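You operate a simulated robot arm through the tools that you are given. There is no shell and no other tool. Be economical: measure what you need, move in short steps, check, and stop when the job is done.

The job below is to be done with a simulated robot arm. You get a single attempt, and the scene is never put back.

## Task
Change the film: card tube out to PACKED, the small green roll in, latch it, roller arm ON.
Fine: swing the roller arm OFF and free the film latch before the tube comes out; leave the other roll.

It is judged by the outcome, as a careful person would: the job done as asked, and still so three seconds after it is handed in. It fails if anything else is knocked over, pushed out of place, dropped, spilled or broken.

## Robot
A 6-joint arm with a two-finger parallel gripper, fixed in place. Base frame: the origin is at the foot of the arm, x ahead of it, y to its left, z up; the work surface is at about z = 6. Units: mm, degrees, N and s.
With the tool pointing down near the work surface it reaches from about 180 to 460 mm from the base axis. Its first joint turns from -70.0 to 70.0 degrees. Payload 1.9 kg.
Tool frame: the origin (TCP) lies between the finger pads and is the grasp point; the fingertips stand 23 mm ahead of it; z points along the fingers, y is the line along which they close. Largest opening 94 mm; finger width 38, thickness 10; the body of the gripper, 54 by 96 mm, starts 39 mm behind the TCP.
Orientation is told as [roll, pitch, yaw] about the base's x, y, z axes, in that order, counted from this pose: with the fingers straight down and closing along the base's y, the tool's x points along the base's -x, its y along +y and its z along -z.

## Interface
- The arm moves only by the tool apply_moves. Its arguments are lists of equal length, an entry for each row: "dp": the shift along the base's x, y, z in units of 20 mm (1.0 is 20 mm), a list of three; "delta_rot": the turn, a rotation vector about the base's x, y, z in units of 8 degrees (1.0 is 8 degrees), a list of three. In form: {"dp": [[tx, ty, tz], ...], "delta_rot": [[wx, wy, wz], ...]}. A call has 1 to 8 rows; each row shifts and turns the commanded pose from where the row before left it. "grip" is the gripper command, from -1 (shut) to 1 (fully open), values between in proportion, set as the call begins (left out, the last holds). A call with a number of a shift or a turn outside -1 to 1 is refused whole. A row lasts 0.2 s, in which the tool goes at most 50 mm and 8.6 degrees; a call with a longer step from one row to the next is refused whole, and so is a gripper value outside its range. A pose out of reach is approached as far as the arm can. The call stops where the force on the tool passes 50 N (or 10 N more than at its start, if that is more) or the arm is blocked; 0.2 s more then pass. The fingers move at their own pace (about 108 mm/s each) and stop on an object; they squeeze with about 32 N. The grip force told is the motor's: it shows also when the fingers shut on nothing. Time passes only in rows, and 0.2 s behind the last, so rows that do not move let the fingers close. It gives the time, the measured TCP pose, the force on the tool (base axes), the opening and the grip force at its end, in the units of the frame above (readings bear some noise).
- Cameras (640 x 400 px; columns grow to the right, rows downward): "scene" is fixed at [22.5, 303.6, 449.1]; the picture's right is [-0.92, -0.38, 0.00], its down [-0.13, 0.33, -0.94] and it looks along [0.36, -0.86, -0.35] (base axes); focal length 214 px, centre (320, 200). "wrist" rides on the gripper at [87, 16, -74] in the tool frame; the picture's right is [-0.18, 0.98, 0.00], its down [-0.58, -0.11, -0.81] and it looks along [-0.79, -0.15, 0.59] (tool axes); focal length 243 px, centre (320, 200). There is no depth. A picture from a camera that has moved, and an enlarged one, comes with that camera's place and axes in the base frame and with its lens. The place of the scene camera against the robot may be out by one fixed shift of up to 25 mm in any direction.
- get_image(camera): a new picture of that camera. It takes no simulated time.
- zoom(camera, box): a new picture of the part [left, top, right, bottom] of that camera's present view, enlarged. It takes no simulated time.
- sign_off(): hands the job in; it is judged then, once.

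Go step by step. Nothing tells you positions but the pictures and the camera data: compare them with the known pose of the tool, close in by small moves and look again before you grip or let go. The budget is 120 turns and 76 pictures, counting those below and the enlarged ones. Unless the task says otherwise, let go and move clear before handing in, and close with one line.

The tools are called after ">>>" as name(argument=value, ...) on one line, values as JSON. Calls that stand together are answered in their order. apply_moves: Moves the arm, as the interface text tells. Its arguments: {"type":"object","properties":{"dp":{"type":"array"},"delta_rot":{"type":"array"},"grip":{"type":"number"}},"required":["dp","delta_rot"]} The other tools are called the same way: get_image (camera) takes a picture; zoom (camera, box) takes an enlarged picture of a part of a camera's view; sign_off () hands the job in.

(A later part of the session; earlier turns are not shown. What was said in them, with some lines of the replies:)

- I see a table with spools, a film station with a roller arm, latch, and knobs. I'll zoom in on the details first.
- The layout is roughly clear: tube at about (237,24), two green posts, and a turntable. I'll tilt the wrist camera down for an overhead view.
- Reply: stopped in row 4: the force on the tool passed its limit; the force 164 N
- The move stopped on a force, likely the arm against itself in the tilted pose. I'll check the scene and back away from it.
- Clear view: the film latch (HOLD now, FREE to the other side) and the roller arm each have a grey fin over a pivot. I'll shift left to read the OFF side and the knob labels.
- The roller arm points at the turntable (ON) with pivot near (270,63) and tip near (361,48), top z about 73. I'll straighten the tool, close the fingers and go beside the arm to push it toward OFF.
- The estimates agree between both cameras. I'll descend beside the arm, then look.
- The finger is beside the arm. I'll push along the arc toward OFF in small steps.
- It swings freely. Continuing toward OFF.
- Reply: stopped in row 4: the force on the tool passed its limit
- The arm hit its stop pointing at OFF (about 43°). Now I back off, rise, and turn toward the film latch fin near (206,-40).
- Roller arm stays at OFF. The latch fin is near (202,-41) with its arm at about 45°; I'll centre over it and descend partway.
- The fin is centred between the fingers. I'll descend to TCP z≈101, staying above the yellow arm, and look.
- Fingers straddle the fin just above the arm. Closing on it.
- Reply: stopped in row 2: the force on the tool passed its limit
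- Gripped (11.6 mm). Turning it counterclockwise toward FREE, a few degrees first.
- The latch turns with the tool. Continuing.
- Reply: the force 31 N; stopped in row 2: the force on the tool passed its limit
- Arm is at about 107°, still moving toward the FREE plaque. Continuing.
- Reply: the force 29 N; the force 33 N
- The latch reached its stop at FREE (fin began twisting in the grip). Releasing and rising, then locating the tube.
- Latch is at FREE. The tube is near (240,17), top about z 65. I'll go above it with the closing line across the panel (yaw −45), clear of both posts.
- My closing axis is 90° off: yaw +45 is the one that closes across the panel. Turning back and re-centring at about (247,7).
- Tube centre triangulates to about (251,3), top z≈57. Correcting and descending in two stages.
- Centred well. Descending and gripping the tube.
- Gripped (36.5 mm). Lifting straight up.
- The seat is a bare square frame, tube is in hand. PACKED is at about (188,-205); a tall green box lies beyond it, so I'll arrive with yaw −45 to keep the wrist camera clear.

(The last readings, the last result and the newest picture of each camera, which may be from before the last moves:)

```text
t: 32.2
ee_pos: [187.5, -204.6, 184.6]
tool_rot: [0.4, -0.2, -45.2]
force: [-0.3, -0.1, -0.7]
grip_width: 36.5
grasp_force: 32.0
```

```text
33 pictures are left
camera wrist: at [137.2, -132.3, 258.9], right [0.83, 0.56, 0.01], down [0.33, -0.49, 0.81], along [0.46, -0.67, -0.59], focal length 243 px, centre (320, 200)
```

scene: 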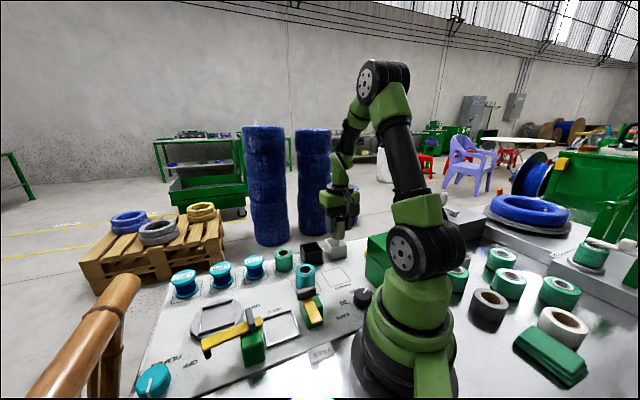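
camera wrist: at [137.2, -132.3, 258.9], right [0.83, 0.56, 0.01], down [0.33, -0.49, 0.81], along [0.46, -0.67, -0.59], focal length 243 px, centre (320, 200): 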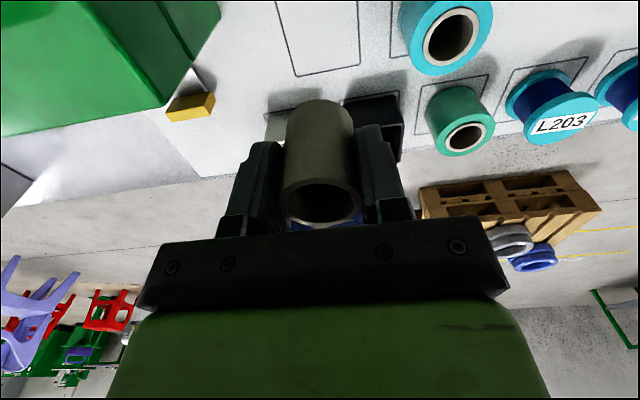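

PACKED square centre comes out at about (190,-206), directly below. Descending.

>>> apply_moves(dp=[[0.08, -0.04, -0.9], [0, 0, -0.9], [0, 0, -0.9], [0, 0, -0.9], [0, 0, -0.9], [0, 0, -0.9], [0, 0, -0.9]], delta_rot=[[0, 0, 0], [0, 0, 0], [0, 0, 0], [0, 0, 0], [0, 0, 0], [0, 0, 0], [0, 0, 0]])

>>> zoom(camera="scene", box=[270, 200, 430, 330])

```text
t: 33.8
ee_pos: [187.9, -204.8, 57.3]
tool_rot: [0.4, -0.2, -45.3]
force: [0.5, 0.2, 0.0]
grip_width: 36.7
grasp_force: 32.0
```

```text
3.08 times, centred on (350, 265) of scene
camera zoom: at [22.5, 303.6, 449.1], right [-0.92, -0.38, 0.0], down [-0.13, 0.33, -0.94], along [0.36, -0.86, -0.35], focal length 660 px, centre (228, 0)
```

zoom: 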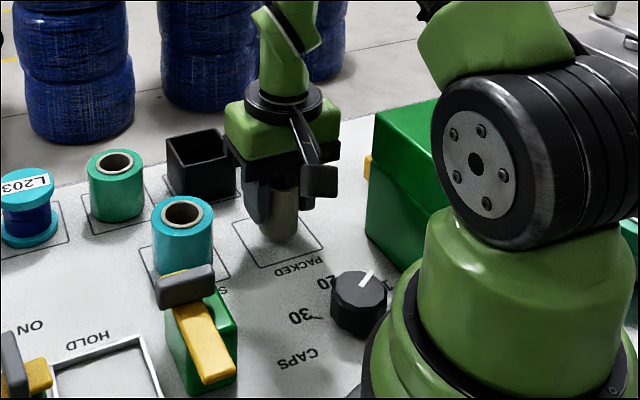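

>>> apply_moves(dp=[[0.05, 0, -0.25], [0, 0, -0.2], [0, 0, -0.06]], delta_rot=[[0, 0, 0], [0, 0, 0], [0, 0, 0]])

>>> zoom(camera="scene", box=[310, 240, 390, 300])

```text
t: 34.6
ee_pos: [189.6, -204.7, 45.5]
tool_rot: [0.2, -0.1, -45.0]
force: [-3.6, 0.8, 13.2]
grip_width: 36.2
grasp_force: 32.0
```

```text
6.67 times, centred on (350, 270) of scene
camera zoom: at [22.5, 303.6, 449.1], right [-0.92, -0.38, 0.0], down [-0.13, 0.33, -0.94], along [0.36, -0.86, -0.35], focal length 1430 px, centre (120, -267)
```

zoom: 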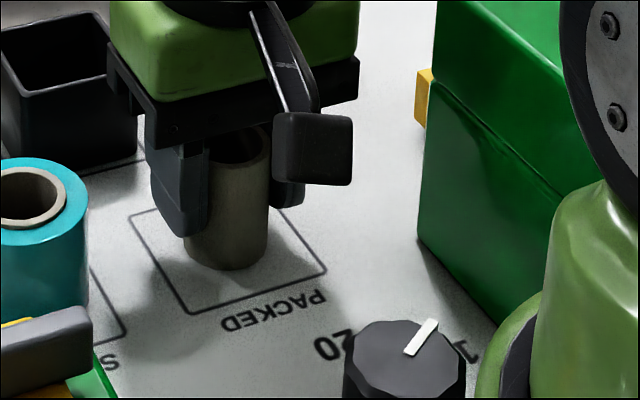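

Touchdown inside the PACKED square. Opening moderately and rising straight up.

>>> apply_moves(dp=[[0, 0, 0], [0, 0, 0], [0, 0, 0.5], [0, 0, 1], [0, 0, 1], [0, 0, 1], [0, 0, 1], [0, 0, 1]], delta_rot=[[0, 0, 0], [0, 0, 0], [0, 0, 0], [0, 0, 0], [0, 0, 0], [0, 0, 0], [0, 0, 0], [0, 0, 0]], grip=0.5)

>>> get_image(camera="wrist")

>>> zoom(camera="scene", box=[220, 200, 400, 330])

```text
t: 36.4
ee_pos: [189.7, -204.2, 157.3]
tool_rot: [0.2, -0.2, -45.1]
force: [-0.4, -0.6, -0.7]
grip_width: 70.8
grasp_force: 0.0
```

```text
30 pictures are left
camera wrist: at [139.7, -132.7, 232.0], right [0.83, 0.56, 0.01], down [0.33, -0.49, 0.81], along [0.46, -0.67, -0.59], focal length 243 px, centre (320, 200)
```

wrist: 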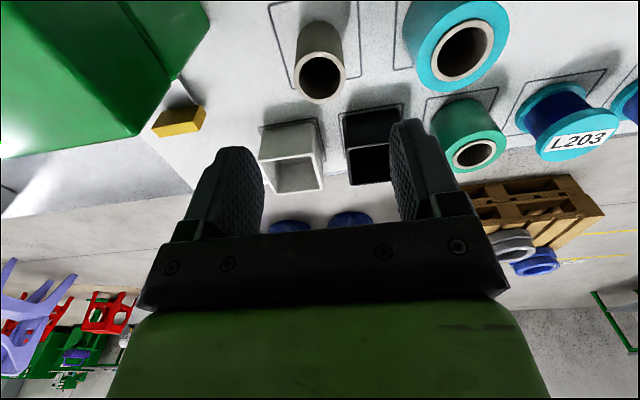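

```text
3.08 times, centred on (310, 265) of scene
camera zoom: at [22.5, 303.6, 449.1], right [-0.92, -0.38, 0.0], down [-0.13, 0.33, -0.94], along [0.36, -0.86, -0.35], focal length 660 px, centre (351, 0)
```

zoom: 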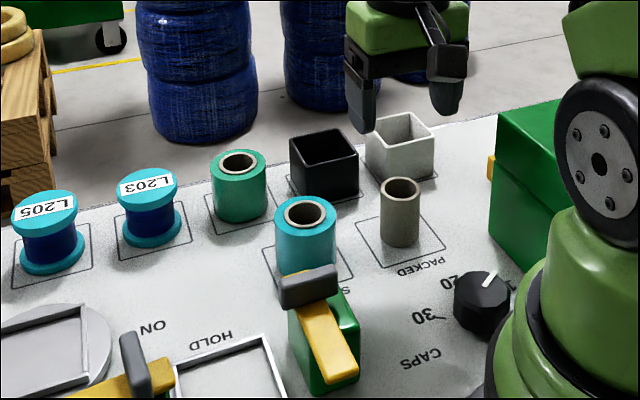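

The tube stands in PACKED. The green roll is at about (355,-182), Ø≈54; I'll approach it with yaw +45 so the same grasp suits the seat.

>>> apply_moves(dp=[[0.75, 0.1, 0], [0.75, 0.1, 0], [0.75, 0.1, 0], [0.75, 0.1, 0], [0.75, 0.1, 0], [0.75, 0.1, 0]], delta_rot=[[0, 0, 1], [0, 0, 1], [0, 0, 1], [0, 0, 1], [0, 0, 1], [0, 0, 1]], grip=0.8)

>>> apply_moves(dp=[[0.75, 0.1, 0], [0.75, 0.1, 0], [0.75, 0.1, 0], [0.75, 0.1, 0], [0.75, 0.1, 0]], delta_rot=[[0, 0, 1], [0, 0, 1], [0, 0, 1], [0, 0, 1], [0, 0, 1]])

>>> get_image(camera="wrist")

>>> zoom(camera="scene", box=[220, 200, 400, 330])

```text
t: 37.8
ee_pos: [279.8, -191.6, 155.5]
tool_rot: [0.3, -0.2, 2.9]
force: [-0.9, -0.4, 0.0]
grip_width: 84.6
grasp_force: 0.0
```

```text
t: 39.0
ee_pos: [353.0, -183.0, 156.6]
tool_rot: [0.4, -0.2, 43.2]
force: [-0.3, -0.8, -0.8]
grip_width: 84.7
grasp_force: 0.1
```

```text
28 pictures are left
camera wrist: at [280.9, -231.3, 232.2], right [-0.54, 0.84, 0.01], down [0.5, 0.31, 0.81], along [0.68, 0.44, -0.59], focal length 243 px, centre (320, 200)
```

wrist: 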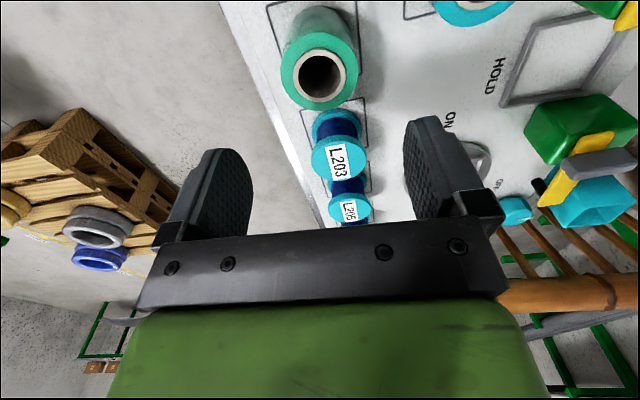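

```text
3.08 times, centred on (310, 265) of scene
camera zoom: at [22.5, 303.6, 449.1], right [-0.92, -0.38, 0.0], down [-0.13, 0.33, -0.94], along [0.36, -0.86, -0.35], focal length 660 px, centre (351, 0)
```

zoom: 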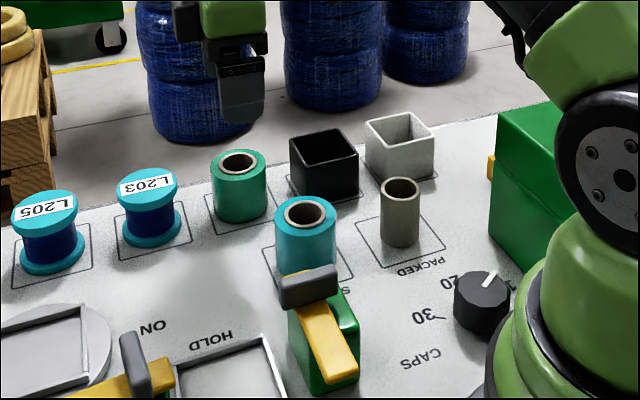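

The roll is centred under the tool (≈(353,-184), top z≈63). Descending.

>>> apply_moves(dp=[[0, 0, -0.9], [0, 0, -0.9], [0, 0, -0.9], [0, 0, -0.6]], delta_rot=[[0, 0, 0.1], [0, 0, 0.1], [0, 0, 0], [0, 0, 0]])

>>> get_image(camera="wrist")

>>> zoom(camera="scene", box=[220, 200, 400, 330])

```text
t: 40.0
ee_pos: [353.1, -183.6, 91.6]
tool_rot: [0.4, -0.2, 44.5]
force: [0.7, 1.1, 0.2]
grip_width: 84.7
grasp_force: 0.1
```

```text
26 pictures are left
camera wrist: at [281.1, -232.9, 166.1], right [-0.56, 0.83, 0.01], down [0.49, 0.32, 0.81], along [0.67, 0.45, -0.59], focal length 243 px, centre (320, 200)
```

wrist: 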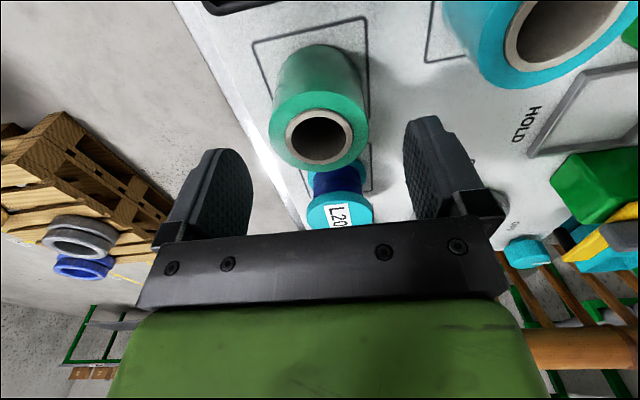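

```text
3.08 times, centred on (310, 265) of scene
camera zoom: at [22.5, 303.6, 449.1], right [-0.92, -0.38, 0.0], down [-0.13, 0.33, -0.94], along [0.36, -0.86, -0.35], focal length 660 px, centre (351, 0)
```

zoom: 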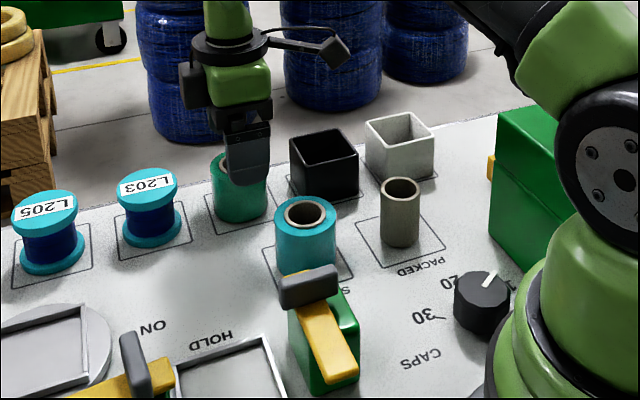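

>>> apply_moves(dp=[[-0.12, -0.1, -0.75], [0, 0, -0.75], [0, 0, -0.75]], delta_rot=[[0, 0, 0], [0, 0, 0], [0, 0, 0]])

>>> apply_moves(dp=[[0, 0, 0], [0, 0, 0], [0, 0, 0]], delta_rot=[[0, 0, 0], [0, 0, 0], [0, 0, 0]], grip=-1)

>>> apply_moves(dp=[[0, 0, 0.5], [0, 0, 0.9], [0, 0, 0.9], [0, 0, 0.9], [0, 0, 0.9], [0, 0, 0.9], [0, 0, 0.9], [0, 0, 0.9]], delta_rot=[[0, 0, 0], [0, 0, 0], [0, 0, 0], [0, 0, 0], [0, 0, 0], [0, 0, 0], [0, 0, 0], [0, 0, 0]])

>>> zoom(camera="scene", box=[200, 180, 400, 330])

```text
t: 40.8
ee_pos: [352.3, -185.3, 45.8]
tool_rot: [0.4, -0.3, 44.5]
force: [-0.1, 0.5, -0.3]
grip_width: 84.7
grasp_force: 0.0
```

```text
t: 41.6
ee_pos: [353.1, -185.5, 46.4]
tool_rot: [0.3, -0.2, 44.5]
force: [0.9, 0.0, -0.3]
grip_width: 55.2
grasp_force: 31.7
```

```text
t: 43.4
ee_pos: [351.9, -184.1, 181.2]
tool_rot: [0.3, -0.2, 44.5]
force: [-0.9, 0.8, -1.6]
grip_width: 55.2
grasp_force: 32.1
```

```text
2.67 times, centred on (300, 255) of scene
camera zoom: at [22.5, 303.6, 449.1], right [-0.92, -0.38, 0.0], down [-0.13, 0.33, -0.94], along [0.36, -0.86, -0.35], focal length 572 px, centre (373, 53)
```

zoom: 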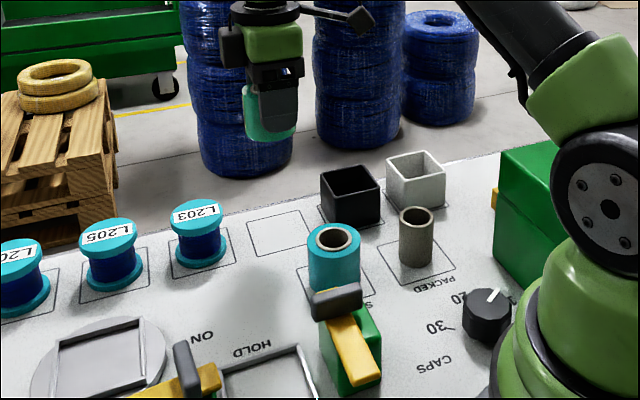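

Roll in hand (55 mm). Carrying it above the seat.

>>> apply_moves(dp=[[-0.5, 0.93, 0], [-0.5, 0.93, 0], [-0.5, 0.93, 0], [-0.5, 0.93, 0], [-0.5, 0.93, 0]], delta_rot=[[0, 0, 0], [0, 0, 0], [0, 0, 0], [0, 0, 0], [0, 0, 0]])

>>> apply_moves(dp=[[-0.5, 0.93, 0], [-0.5, 0.93, 0], [-0.5, 0.93, 0], [-0.5, 0.93, 0], [-0.47, 0.9, 0]], delta_rot=[[0, 0, 0], [0, 0, 0], [0, 0, 0], [0, 0, 0], [0, 0, 0]])

>>> get_image(camera="wrist")

>>> zoom(camera="scene", box=[210, 220, 370, 360])

```text
t: 44.6
ee_pos: [302.1, -90.8, 182.5]
tool_rot: [0.3, -0.3, 44.5]
force: [0.4, 0.1, -1.4]
grip_width: 55.4
grasp_force: 32.1
```

```text
t: 45.8
ee_pos: [252.7, 0.2, 182.3]
tool_rot: [0.3, -0.2, 44.6]
force: [0.1, -0.3, -2.0]
grip_width: 54.9
grasp_force: 32.0
```

```text
23 pictures are left
camera wrist: at [180.1, -49.3, 257.2], right [-0.56, 0.83, 0.01], down [0.49, 0.32, 0.81], along [0.67, 0.45, -0.59], focal length 243 px, centre (320, 200)
```

wrist: 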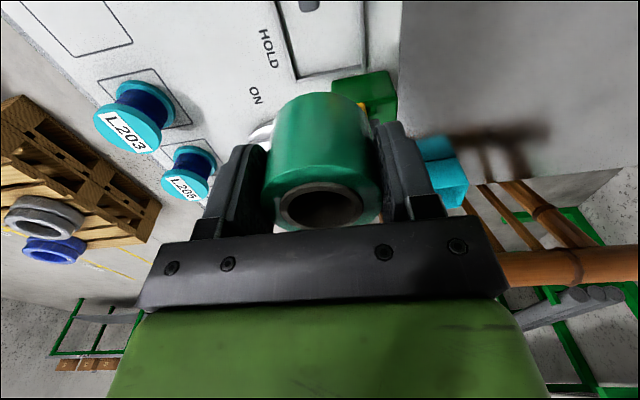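

```text
2.86 times, centred on (290, 290) of scene
camera zoom: at [22.6, 303.6, 449.1], right [-0.92, -0.38, 0.0], down [-0.13, 0.33, -0.94], along [0.36, -0.86, -0.35], focal length 613 px, centre (406, -57)
```

zoom: 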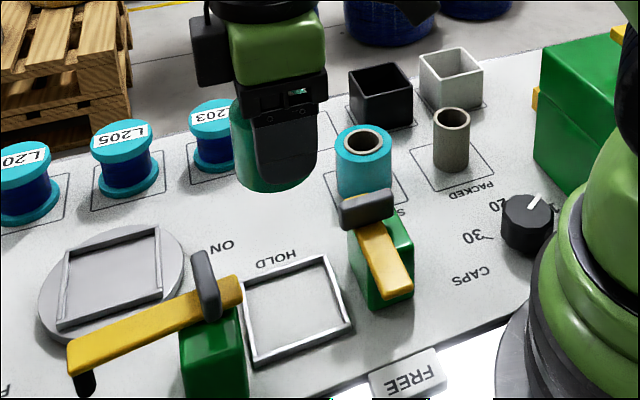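

The seat centre computes to about (251,1) and roll is centred on the TCP; clearance is only a few mm. I'll lower to just above the frame and inspect.

>>> apply_moves(dp=[[-0.06, 0.04, -0.9], [0, 0, -0.9], [0, 0, -0.9], [0, 0, -0.9], [0, 0, -0.9], [0, 0, -0.9]], delta_rot=[[0, 0, 0], [0, 0, 0], [0, 0, 0], [0, 0, 0], [0, 0, 0], [0, 0, 0]])

>>> zoom(camera="scene", box=[240, 250, 340, 330])

>>> get_image(camera="wrist")

```text
t: 47.2
ee_pos: [252.4, 1.9, 73.6]
tool_rot: [0.3, -0.2, 44.5]
force: [-0.2, -0.6, -1.9]
grip_width: 55.0
grasp_force: 32.0
```

```text
5.00 times, centred on (290, 290) of scene
camera zoom: at [22.5, 303.6, 449.1], right [-0.92, -0.38, 0.0], down [-0.13, 0.33, -0.94], along [0.36, -0.86, -0.35], focal length 1072 px, centre (470, -250)
```

zoom: 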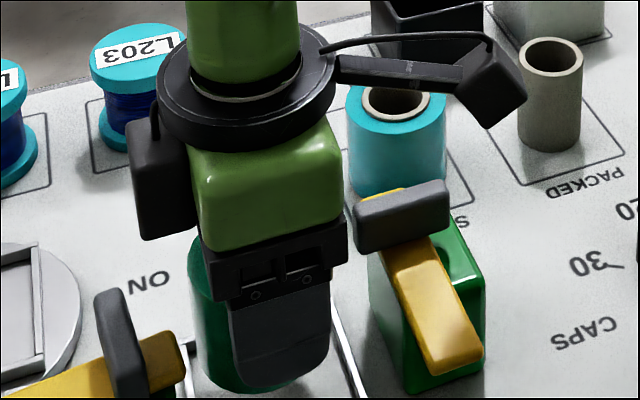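

```text
20 pictures are left
camera wrist: at [179.3, -48.8, 149.1], right [-0.56, 0.83, 0.01], down [0.49, 0.32, 0.81], along [0.67, 0.45, -0.59], focal length 243 px, centre (320, 200)
```

wrist: 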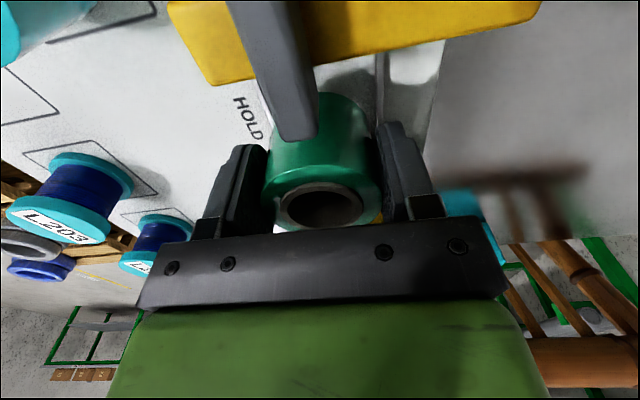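

>>> zoom(camera="scene", box=[240, 280, 336, 340])

```text
6.67 times, centred on (288, 310) of scene
camera zoom: at [22.5, 303.6, 449.1], right [-0.92, -0.38, 0.0], down [-0.13, 0.33, -0.94], along [0.36, -0.86, -0.35], focal length 1430 px, centre (533, -533)
```

zoom: 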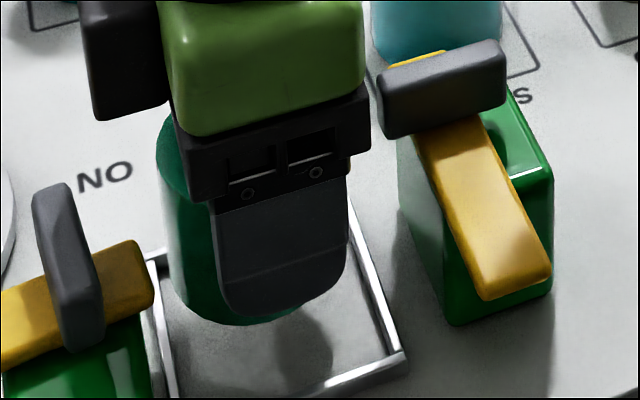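

Comparing the views, the roll should go about 2–3 mm toward −x. Lowering to just above the frame edge for one more check.

>>> apply_moves(dp=[[-0.12, -0.05, -0.4], [0, 0, -0.4]], delta_rot=[[0, 0, 0], [0, 0, 0]])

>>> zoom(camera="scene", box=[240, 280, 336, 340])

```text
t: 47.8
ee_pos: [248.2, 0.1, 57.2]
tool_rot: [0.3, -0.2, 44.5]
force: [0.3, -0.1, -1.3]
grip_width: 54.8
grasp_force: 32.2
```

```text
6.67 times, centred on (288, 310) of scene
camera zoom: at [22.5, 303.6, 449.1], right [-0.92, -0.38, 0.0], down [-0.13, 0.33, -0.94], along [0.36, -0.86, -0.35], focal length 1430 px, centre (533, -533)
```

zoom: 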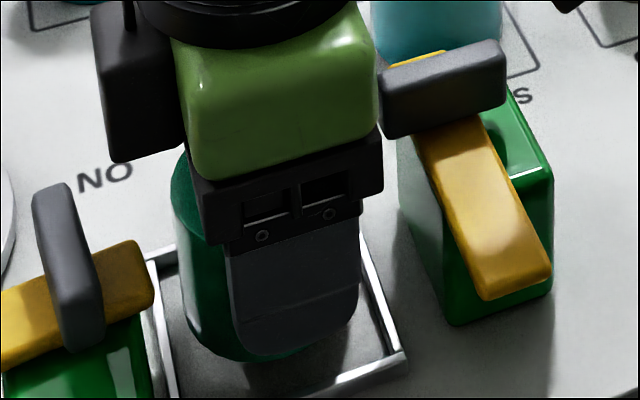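

The roll now sits evenly inside the frame outline. Lowering to touch.

>>> apply_moves(dp=[[0, 0, -0.25], [0, 0, -0.2], [0, 0, -0.1]], delta_rot=[[0, 0, 0], [0, 0, 0], [0, 0, 0]])

>>> zoom(camera="scene", box=[240, 280, 336, 340])

```text
t: 48.6
ee_pos: [249.3, -0.4, 46.5]
tool_rot: [0.3, -0.2, 44.5]
force: [0.3, 0.5, -1.6]
grip_width: 54.9
grasp_force: 31.8
```

```text
6.67 times, centred on (288, 310) of scene
camera zoom: at [22.5, 303.6, 449.1], right [-0.92, -0.38, 0.0], down [-0.13, 0.33, -0.94], along [0.36, -0.86, -0.35], focal length 1430 px, centre (533, -533)
```

zoom: 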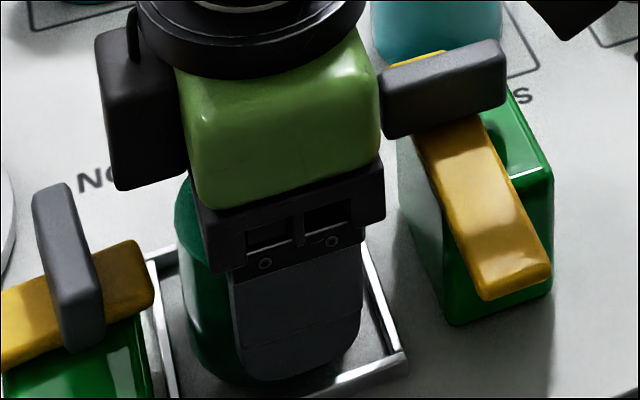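

>>> apply_moves(dp=[[0, 0, -0.07], [0, 0, -0.05]], delta_rot=[[0, 0, 0], [0, 0, 0]])

```text
t: 49.2
ee_pos: [249.4, 0.8, 45.1]
tool_rot: [0.2, -0.2, 44.5]
force: [-4.6, 2.4, 19.1]
grip_width: 55.4
grasp_force: 31.8
```

Touchdown. Releasing and rising straight up.

>>> apply_moves(dp=[[0, 0, 0], [0, 0, 0], [0, 0, 0.5], [0, 0, 1], [0, 0, 1], [0, 0, 1], [0, 0, 1], [0, 0, 1]], delta_rot=[[0, 0, 0], [0, 0, 0], [0, 0, 0], [0, 0, 0], [0, 0, 0], [0, 0, 0], [0, 0, 0], [0, 0, 0]], grip=0.7)

>>> zoom(camera="scene", box=[210, 230, 370, 350])

```text
t: 51.0
ee_pos: [248.3, 0.2, 155.6]
tool_rot: [0.4, -0.1, 44.5]
force: [0.2, 0.4, 0.3]
grip_width: 80.0
grasp_force: 0.0
```

```text
3.33 times, centred on (290, 290) of scene
camera zoom: at [22.5, 303.6, 449.1], right [-0.92, -0.38, 0.0], down [-0.13, 0.33, -0.94], along [0.36, -0.86, -0.35], focal length 715 px, centre (420, -100)
```

zoom: 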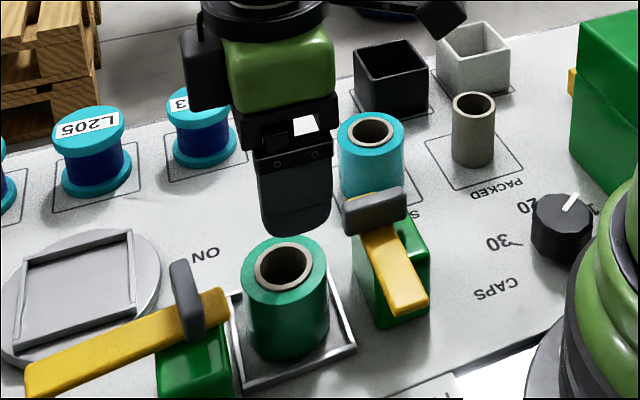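

The green roll sits in the seat. Back to the latch fin at (205.5,-41), with yaw 45 already matching its FREE position.

>>> apply_moves(dp=[[-0.7, -0.7, 0], [-0.7, -0.7, 0], [-0.75, -0.68, 0], [0, 0, -0.9], [0, 0, -0.9], [0, 0, 0]], delta_rot=[[0, 0, 0], [0, 0, 0], [0, 0, 0.1], [0, 0, 0], [0, 0, 0], [0, 0, 0]], grip=0)

>>> get_image(camera="wrist")

```text
t: 52.4
ee_pos: [206.4, -40.8, 117.9]
tool_rot: [0.4, -0.2, 45.3]
force: [0.3, 0.0, -0.3]
grip_width: 47.2
grasp_force: 0.0
```

```text
15 pictures are left
camera wrist: at [134.3, -91.5, 193.5], right [-0.57, 0.82, 0.01], down [0.49, 0.33, 0.81], along [0.66, 0.46, -0.59], focal length 243 px, centre (320, 200)
```

wrist: 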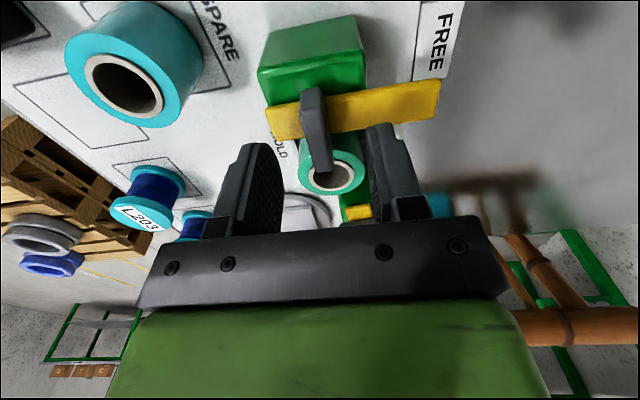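

>>> apply_moves(dp=[[0, 0, -0.5], [0, 0, -0.42], [0, 0, 0]], delta_rot=[[0, 0, 0], [0, 0, 0], [0, 0, 0]])

>>> apply_moves(dp=[[0, 0, 0], [0, 0, 0], [0, 0, 0]], delta_rot=[[0, 0, 0], [0, 0, 0], [0, 0, 0]], grip=-1)

>>> apply_moves(dp=[[0, 0, 0], [0, 0, 0], [0, 0, 0], [0, 0, 0], [0, 0, 0]], delta_rot=[[0, 0, -0.6], [0, 0, -0.6], [0, 0, -0.6], [0, 0, -0.6], [0, 0, -0.6]])

```text
t: 53.2
ee_pos: [207.6, -40.6, 99.8]
tool_rot: [0.3, -0.2, 45.2]
force: [-0.3, 0.4, 0.2]
grip_width: 47.1
grasp_force: 0.0
```

```text
t: 54.0
ee_pos: [207.7, -40.6, 99.5]
tool_rot: [0.2, -0.2, 45.3]
force: [5.8, -6.8, -11.7]
grip_width: 11.9
grasp_force: 44.4
```

```text
t: 55.2
ee_pos: [208.3, -40.4, 99.0]
tool_rot: [0.2, -0.4, 21.3]
force: [26.3, 23.7, 15.2]
grip_width: 12.1
grasp_force: 45.0
```

>>> apply_moves(dp=[[0.05, 0.05, 0], [0, 0, 0]], delta_rot=[[0, 0, 0], [0, 0, -0.3]])

>>> zoom(camera="scene", box=[230, 250, 350, 340])

```text
t: 55.9
ee_pos: [206.5, -41.2, 100.9]
tool_rot: [0.3, -0.2, 18.6]
force: [0.0, -5.9, 3.8]
grip_width: 11.6
grasp_force: 45.0
stopped in row 2: the force on the tool passed its limit (the readings are from after the stop); the commanded pose is now the measured one
```

```text
4.44 times, centred on (290, 295) of scene
camera zoom: at [22.5, 303.6, 449.1], right [-0.92, -0.38, 0.0], down [-0.13, 0.33, -0.94], along [0.36, -0.86, -0.35], focal length 953 px, centre (453, -222)
```

zoom: 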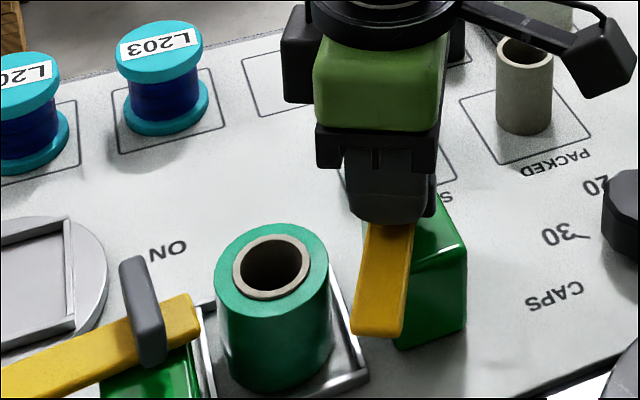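

The forces relaxed at (206.5,-41.2). Continuing the turn toward HOLD.

>>> apply_moves(dp=[[0, 0, 0], [0, 0, 0], [0, 0, 0], [0, 0, 0]], delta_rot=[[0, 0, -0.6], [0, 0, -0.6], [0, 0, -0.6], [0, 0, -0.6]])

>>> zoom(camera="scene", box=[230, 250, 350, 340])

```text
t: 56.9
ee_pos: [207.4, -41.1, 100.4]
tool_rot: [0.3, -0.3, -0.6]
force: [-5.7, -25.1, 8.2]
grip_width: 11.6
grasp_force: 45.0
```

```text
4.44 times, centred on (290, 295) of scene
camera zoom: at [22.5, 303.6, 449.1], right [-0.92, -0.38, 0.0], down [-0.13, 0.33, -0.94], along [0.36, -0.86, -0.35], focal length 953 px, centre (453, -222)
```

zoom: 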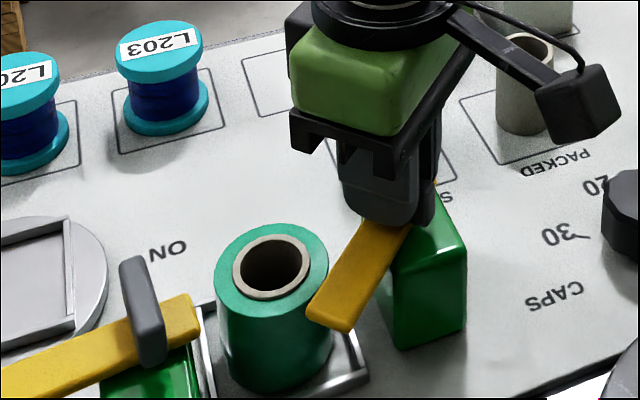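

The arm clears the roll's top. Continuing.

>>> apply_moves(dp=[[0, -0.05, 0], [0, 0, 0], [0, 0, 0], [0, 0, 0]], delta_rot=[[0, 0, -0.6], [0, 0, -0.6], [0, 0, -0.6], [0, 0, -0.6]])

>>> apply_moves(dp=[[0, 0, 0], [0, 0, 0], [0, 0, 0]], delta_rot=[[0, 0, -0.6], [0, 0, -0.6], [0, 0, -0.6]])

>>> zoom(camera="scene", box=[230, 250, 350, 340])

```text
t: 57.9
ee_pos: [207.2, -40.8, 99.9]
tool_rot: [0.3, -0.2, -19.7]
force: [1.2, 20.7, 0.7]
grip_width: 11.9
grasp_force: 45.0
```

```text
t: 58.7
ee_pos: [207.7, -41.4, 99.8]
tool_rot: [0.3, -0.1, -34.2]
force: [6.4, 25.5, -14.3]
grip_width: 11.6
grasp_force: 45.0
```

```text
4.44 times, centred on (290, 295) of scene
camera zoom: at [22.6, 303.6, 449.1], right [-0.92, -0.38, 0.0], down [-0.13, 0.33, -0.94], along [0.36, -0.86, -0.35], focal length 953 px, centre (453, -222)
```

zoom: 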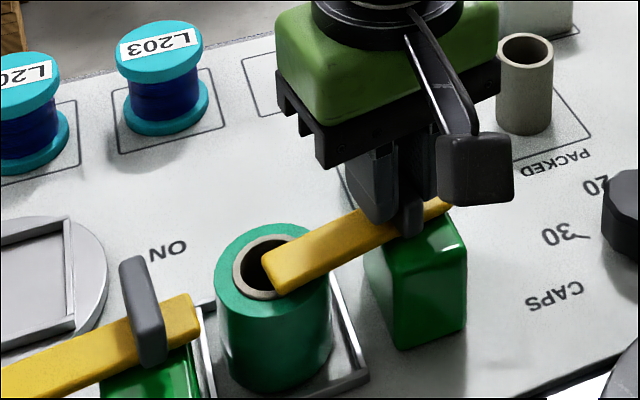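

About 10° more to the original HOLD position; turning until it seats.

>>> apply_moves(dp=[[0, 0, 0], [0, 0, 0], [0, 0, 0]], delta_rot=[[0, 0, -0.6], [0, 0, -0.5], [0, 0, -0.3]])

>>> zoom(camera="scene", box=[230, 250, 350, 340])

```text
t: 59.5
ee_pos: [206.8, -42.0, 99.2]
tool_rot: [0.1, -0.3, -45.3]
force: [0.0, 29.4, 13.1]
grip_width: 11.8
grasp_force: 44.8
```

```text
4.44 times, centred on (290, 295) of scene
camera zoom: at [22.5, 303.6, 449.1], right [-0.92, -0.38, 0.0], down [-0.13, 0.33, -0.94], along [0.36, -0.86, -0.35], focal length 953 px, centre (453, -222)
```

zoom: 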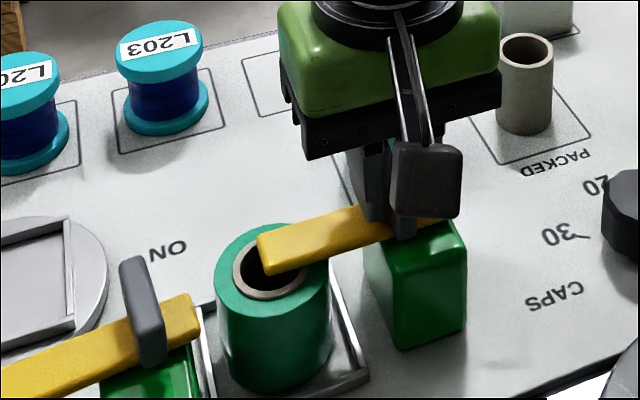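

The tip matches its original HOLD position. One small extra nudge to make sure it is against the stop.

>>> apply_moves(dp=[[0, 0, 0], [0, 0, 0]], delta_rot=[[0, 0, -0.3], [0, 0, -0.2]])

```text
t: 60.1
ee_pos: [206.8, -42.7, 100.4]
tool_rot: [0.3, -0.3, -49.0]
force: [-6.6, 26.4, -2.0]
grip_width: 13.4
grasp_force: 45.0
```

Twist in the grip shows it is against the stop — latched. Releasing, rising, and going around to the outer side of the roller arm with closed fingers.

>>> apply_moves(dp=[[0, 0, 0], [0, 0, 0], [0, 0, 1], [0, 0, 1], [0, 0, 1], [0, 0, 1]], delta_rot=[[0, 0, 0.4], [0, 0, 0], [0, 0, 0], [0, 0, 0], [0, 0, 0], [0, 0, 0]], grip=0.1)

>>> apply_moves(dp=[[0.4, 0.73, 0], [0.4, 0.73, 0], [0.4, 0.73, 0], [0.4, 0.73, 0], [0.4, 0.73, 0], [0.4, 0.73, 0]], delta_rot=[[0, 0, 1], [0, 0, 1], [0, 0, 1], [0, 0, 1], [0, 0, 1], [0, 0, 1]], grip=-1)

>>> apply_moves(dp=[[0.4, 0.73, 0], [0.4, 0.73, 0], [0.4, 0.73, 0], [0.4, 0.73, 0], [0.4, 0.73, 0], [0.4, 0.73, 0]], delta_rot=[[0, 0, 1], [0, 0, 1], [0, 0, 1], [0, 0, 1], [0, 0, 1], [0, 0, 0.4]])

>>> get_image(camera="wrist")

>>> zoom(camera="scene", box=[170, 220, 370, 360])

```text
t: 61.5
ee_pos: [205.8, -42.9, 178.6]
tool_rot: [0.3, -0.3, -46.0]
force: [0.0, -0.4, 0.7]
grip_width: 51.7
grasp_force: 0.0
```

```text
t: 62.9
ee_pos: [254.9, 45.5, 179.8]
tool_rot: [0.2, -0.2, 2.0]
force: [-0.8, -0.1, 0.5]
grip_width: 0.0
grasp_force: 31.7
```

```text
t: 64.3
ee_pos: [302.8, 134.9, 179.6]
tool_rot: [0.4, -0.2, 45.2]
force: [-0.5, 0.4, -0.3]
grip_width: 0.0
grasp_force: 31.8
```

```text
10 pictures are left
camera wrist: at [230.6, 82.5, 255.6], right [-0.57, 0.82, 0.01], down [0.49, 0.33, 0.81], along [0.66, 0.46, -0.59], focal length 243 px, centre (320, 200)
```

wrist: 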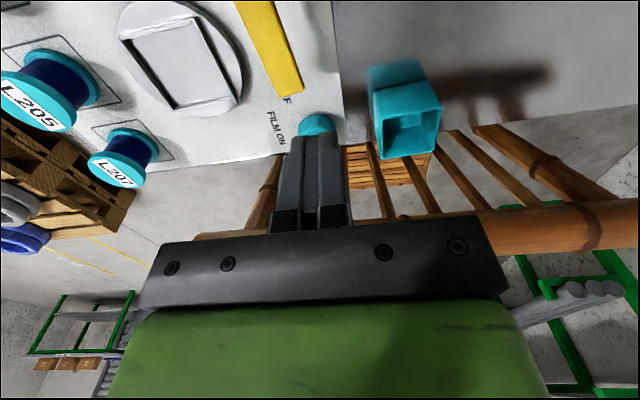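

```text
2.86 times, centred on (270, 290) of scene
camera zoom: at [22.5, 303.6, 449.1], right [-0.92, -0.38, 0.0], down [-0.13, 0.33, -0.94], along [0.36, -0.86, -0.35], focal length 613 px, centre (463, -57)
```

zoom: 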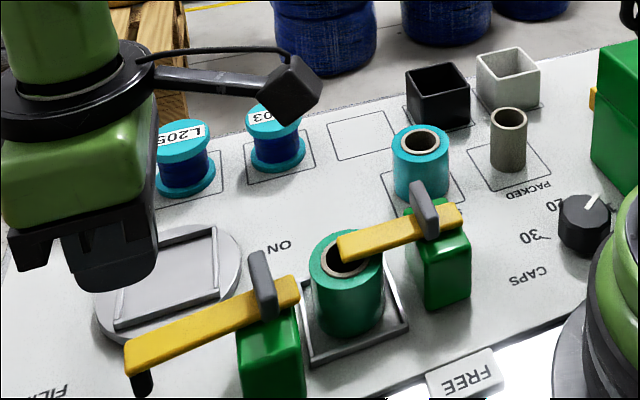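

Latch holds the roll. My finger is about 17 mm clear of the arm's outer side; descending to arm height.

>>> apply_moves(dp=[[0, 0, -0.85], [0, 0, -0.85], [0, 0, -0.85], [0, 0, -0.85], [0, 0, -0.85], [0, 0, -0.85]], delta_rot=[[0, 0, 0], [0, 0, 0], [0, 0, 0], [0, 0, 0], [0, 0, 0], [0, 0, 0]])

>>> get_image(camera="wrist")

```text
t: 65.7
ee_pos: [303.3, 131.8, 77.3]
tool_rot: [0.3, -0.3, 45.2]
force: [-0.4, 0.6, 0.5]
grip_width: 0.0
grasp_force: 31.7
```

```text
8 pictures are left
camera wrist: at [231.0, 81.9, 152.7], right [-0.57, 0.82, 0.01], down [0.49, 0.33, 0.81], along [0.66, 0.46, -0.59], focal length 243 px, centre (320, 200)
```

wrist: 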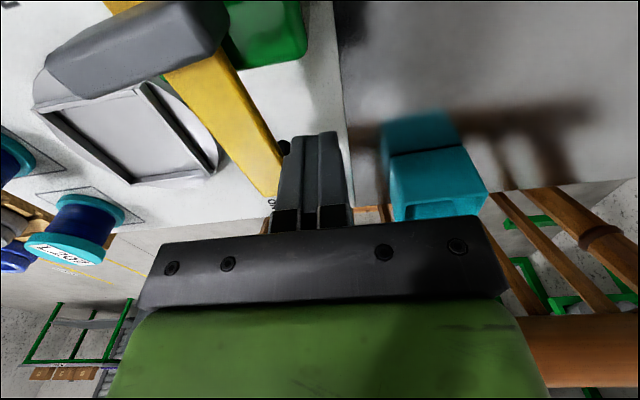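

>>> apply_moves(dp=[[0.5, -0.52, 0], [0.41, -0.27, 0], [0.37, -0.33, 0], [0.32, -0.37, 0], [0.27, -0.41, 0], [0.2, -0.45, 0]], delta_rot=[[0, 0, 0], [0, 0, -1], [0, 0, -1], [0, 0, -1], [0, 0, -1], [0, 0, -1]])

>>> zoom(camera="scene", box=[170, 220, 370, 360])

```text
t: 67.1
ee_pos: [344.8, 85.6, 77.1]
tool_rot: [0.4, -0.2, 5.0]
force: [-0.3, 0.5, 1.2]
grip_width: 0.1
grasp_force: 32.5
```

```text
2.86 times, centred on (270, 290) of scene
camera zoom: at [22.5, 303.6, 449.1], right [-0.92, -0.38, 0.0], down [-0.13, 0.33, -0.94], along [0.36, -0.86, -0.35], focal length 613 px, centre (463, -57)
```

zoom: 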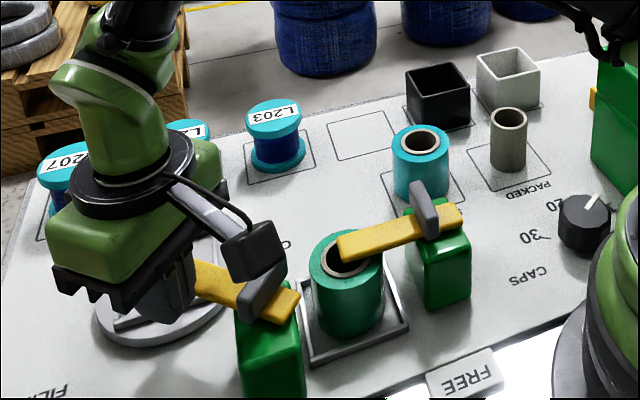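

Swinging smoothly. Continuing until it stops, expected near the original ON angle.

>>> apply_moves(dp=[[0.15, -0.47, 0], [0.08, -0.45, 0], [0.02, -0.3, 0], [0.0, -0.3, 0]], delta_rot=[[0, 0, -0.9], [0, 0, -0.9], [0, 0, -0.5], [0, 0, -0.5]])

>>> zoom(camera="scene", box=[170, 220, 370, 360])

```text
t: 67.9
ee_pos: [349.2, 71.0, 77.7]
tool_rot: [0.7, -0.3, -11.5]
force: [4.3, 30.9, -7.9]
grip_width: 0.0
grasp_force: 31.7
stopped in row 3: the force on the tool passed its limit (the readings are from after the stop); the commanded pose is now the measured one
```

```text
2.86 times, centred on (270, 290) of scene
camera zoom: at [22.5, 303.6, 449.1], right [-0.92, -0.38, 0.0], down [-0.13, 0.33, -0.94], along [0.36, -0.86, -0.35], focal length 613 px, centre (463, -57)
```

zoom: 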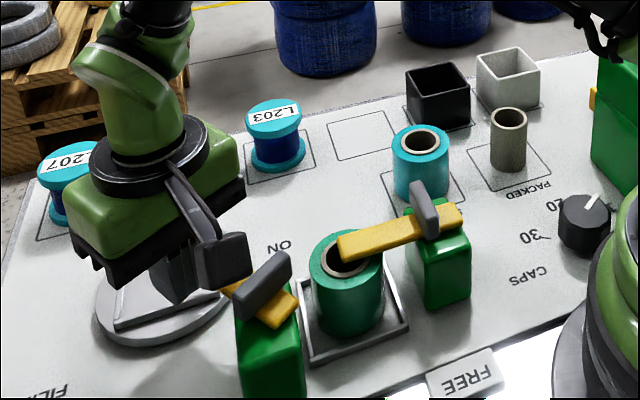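

It hit its stop at the original ON angle. Backing off sideways, then rising clear.

>>> apply_moves(dp=[[0, 0.6, 0], [0, 0.6, 0], [0, 0, 1], [0, 0, 1], [0, 0, 1], [0, 0, 1], [0, 0, 1], [0, 0, 1]], delta_rot=[[0, 0, 0], [0, 0, 0], [0, 0, 0], [0, 0, 0], [0, 0, 0], [0, 0, 0], [0, 0, 0], [0, 0, 0]])

>>> zoom(camera="scene", box=[130, 220, 390, 400])

```text
t: 69.7
ee_pos: [349.7, 91.2, 199.1]
tool_rot: [0.4, -0.2, -11.8]
force: [0.1, 0.1, 0.1]
grip_width: 0.0
grasp_force: 32.2
```

```text
2.22 times, centred on (260, 310) of scene
camera zoom: at [22.5, 303.6, 449.1], right [-0.92, -0.38, 0.0], down [-0.13, 0.33, -0.94], along [0.36, -0.86, -0.35], focal length 477 px, centre (453, -44)
```

zoom: 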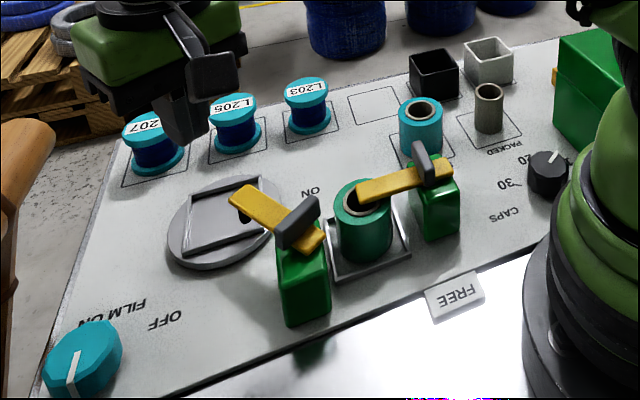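

The scene shows the tube in PACKED, the green roll latched in the seat, the roller arm back at ON, everything else where it was, and the gripper clear. Handing in.

>>> sign_off()

```text
The job is handed in.
```

The film is changed: the card tube is in PACKED, the small green roll is in and latched, the roller arm is ON, and the other roll was not touched.
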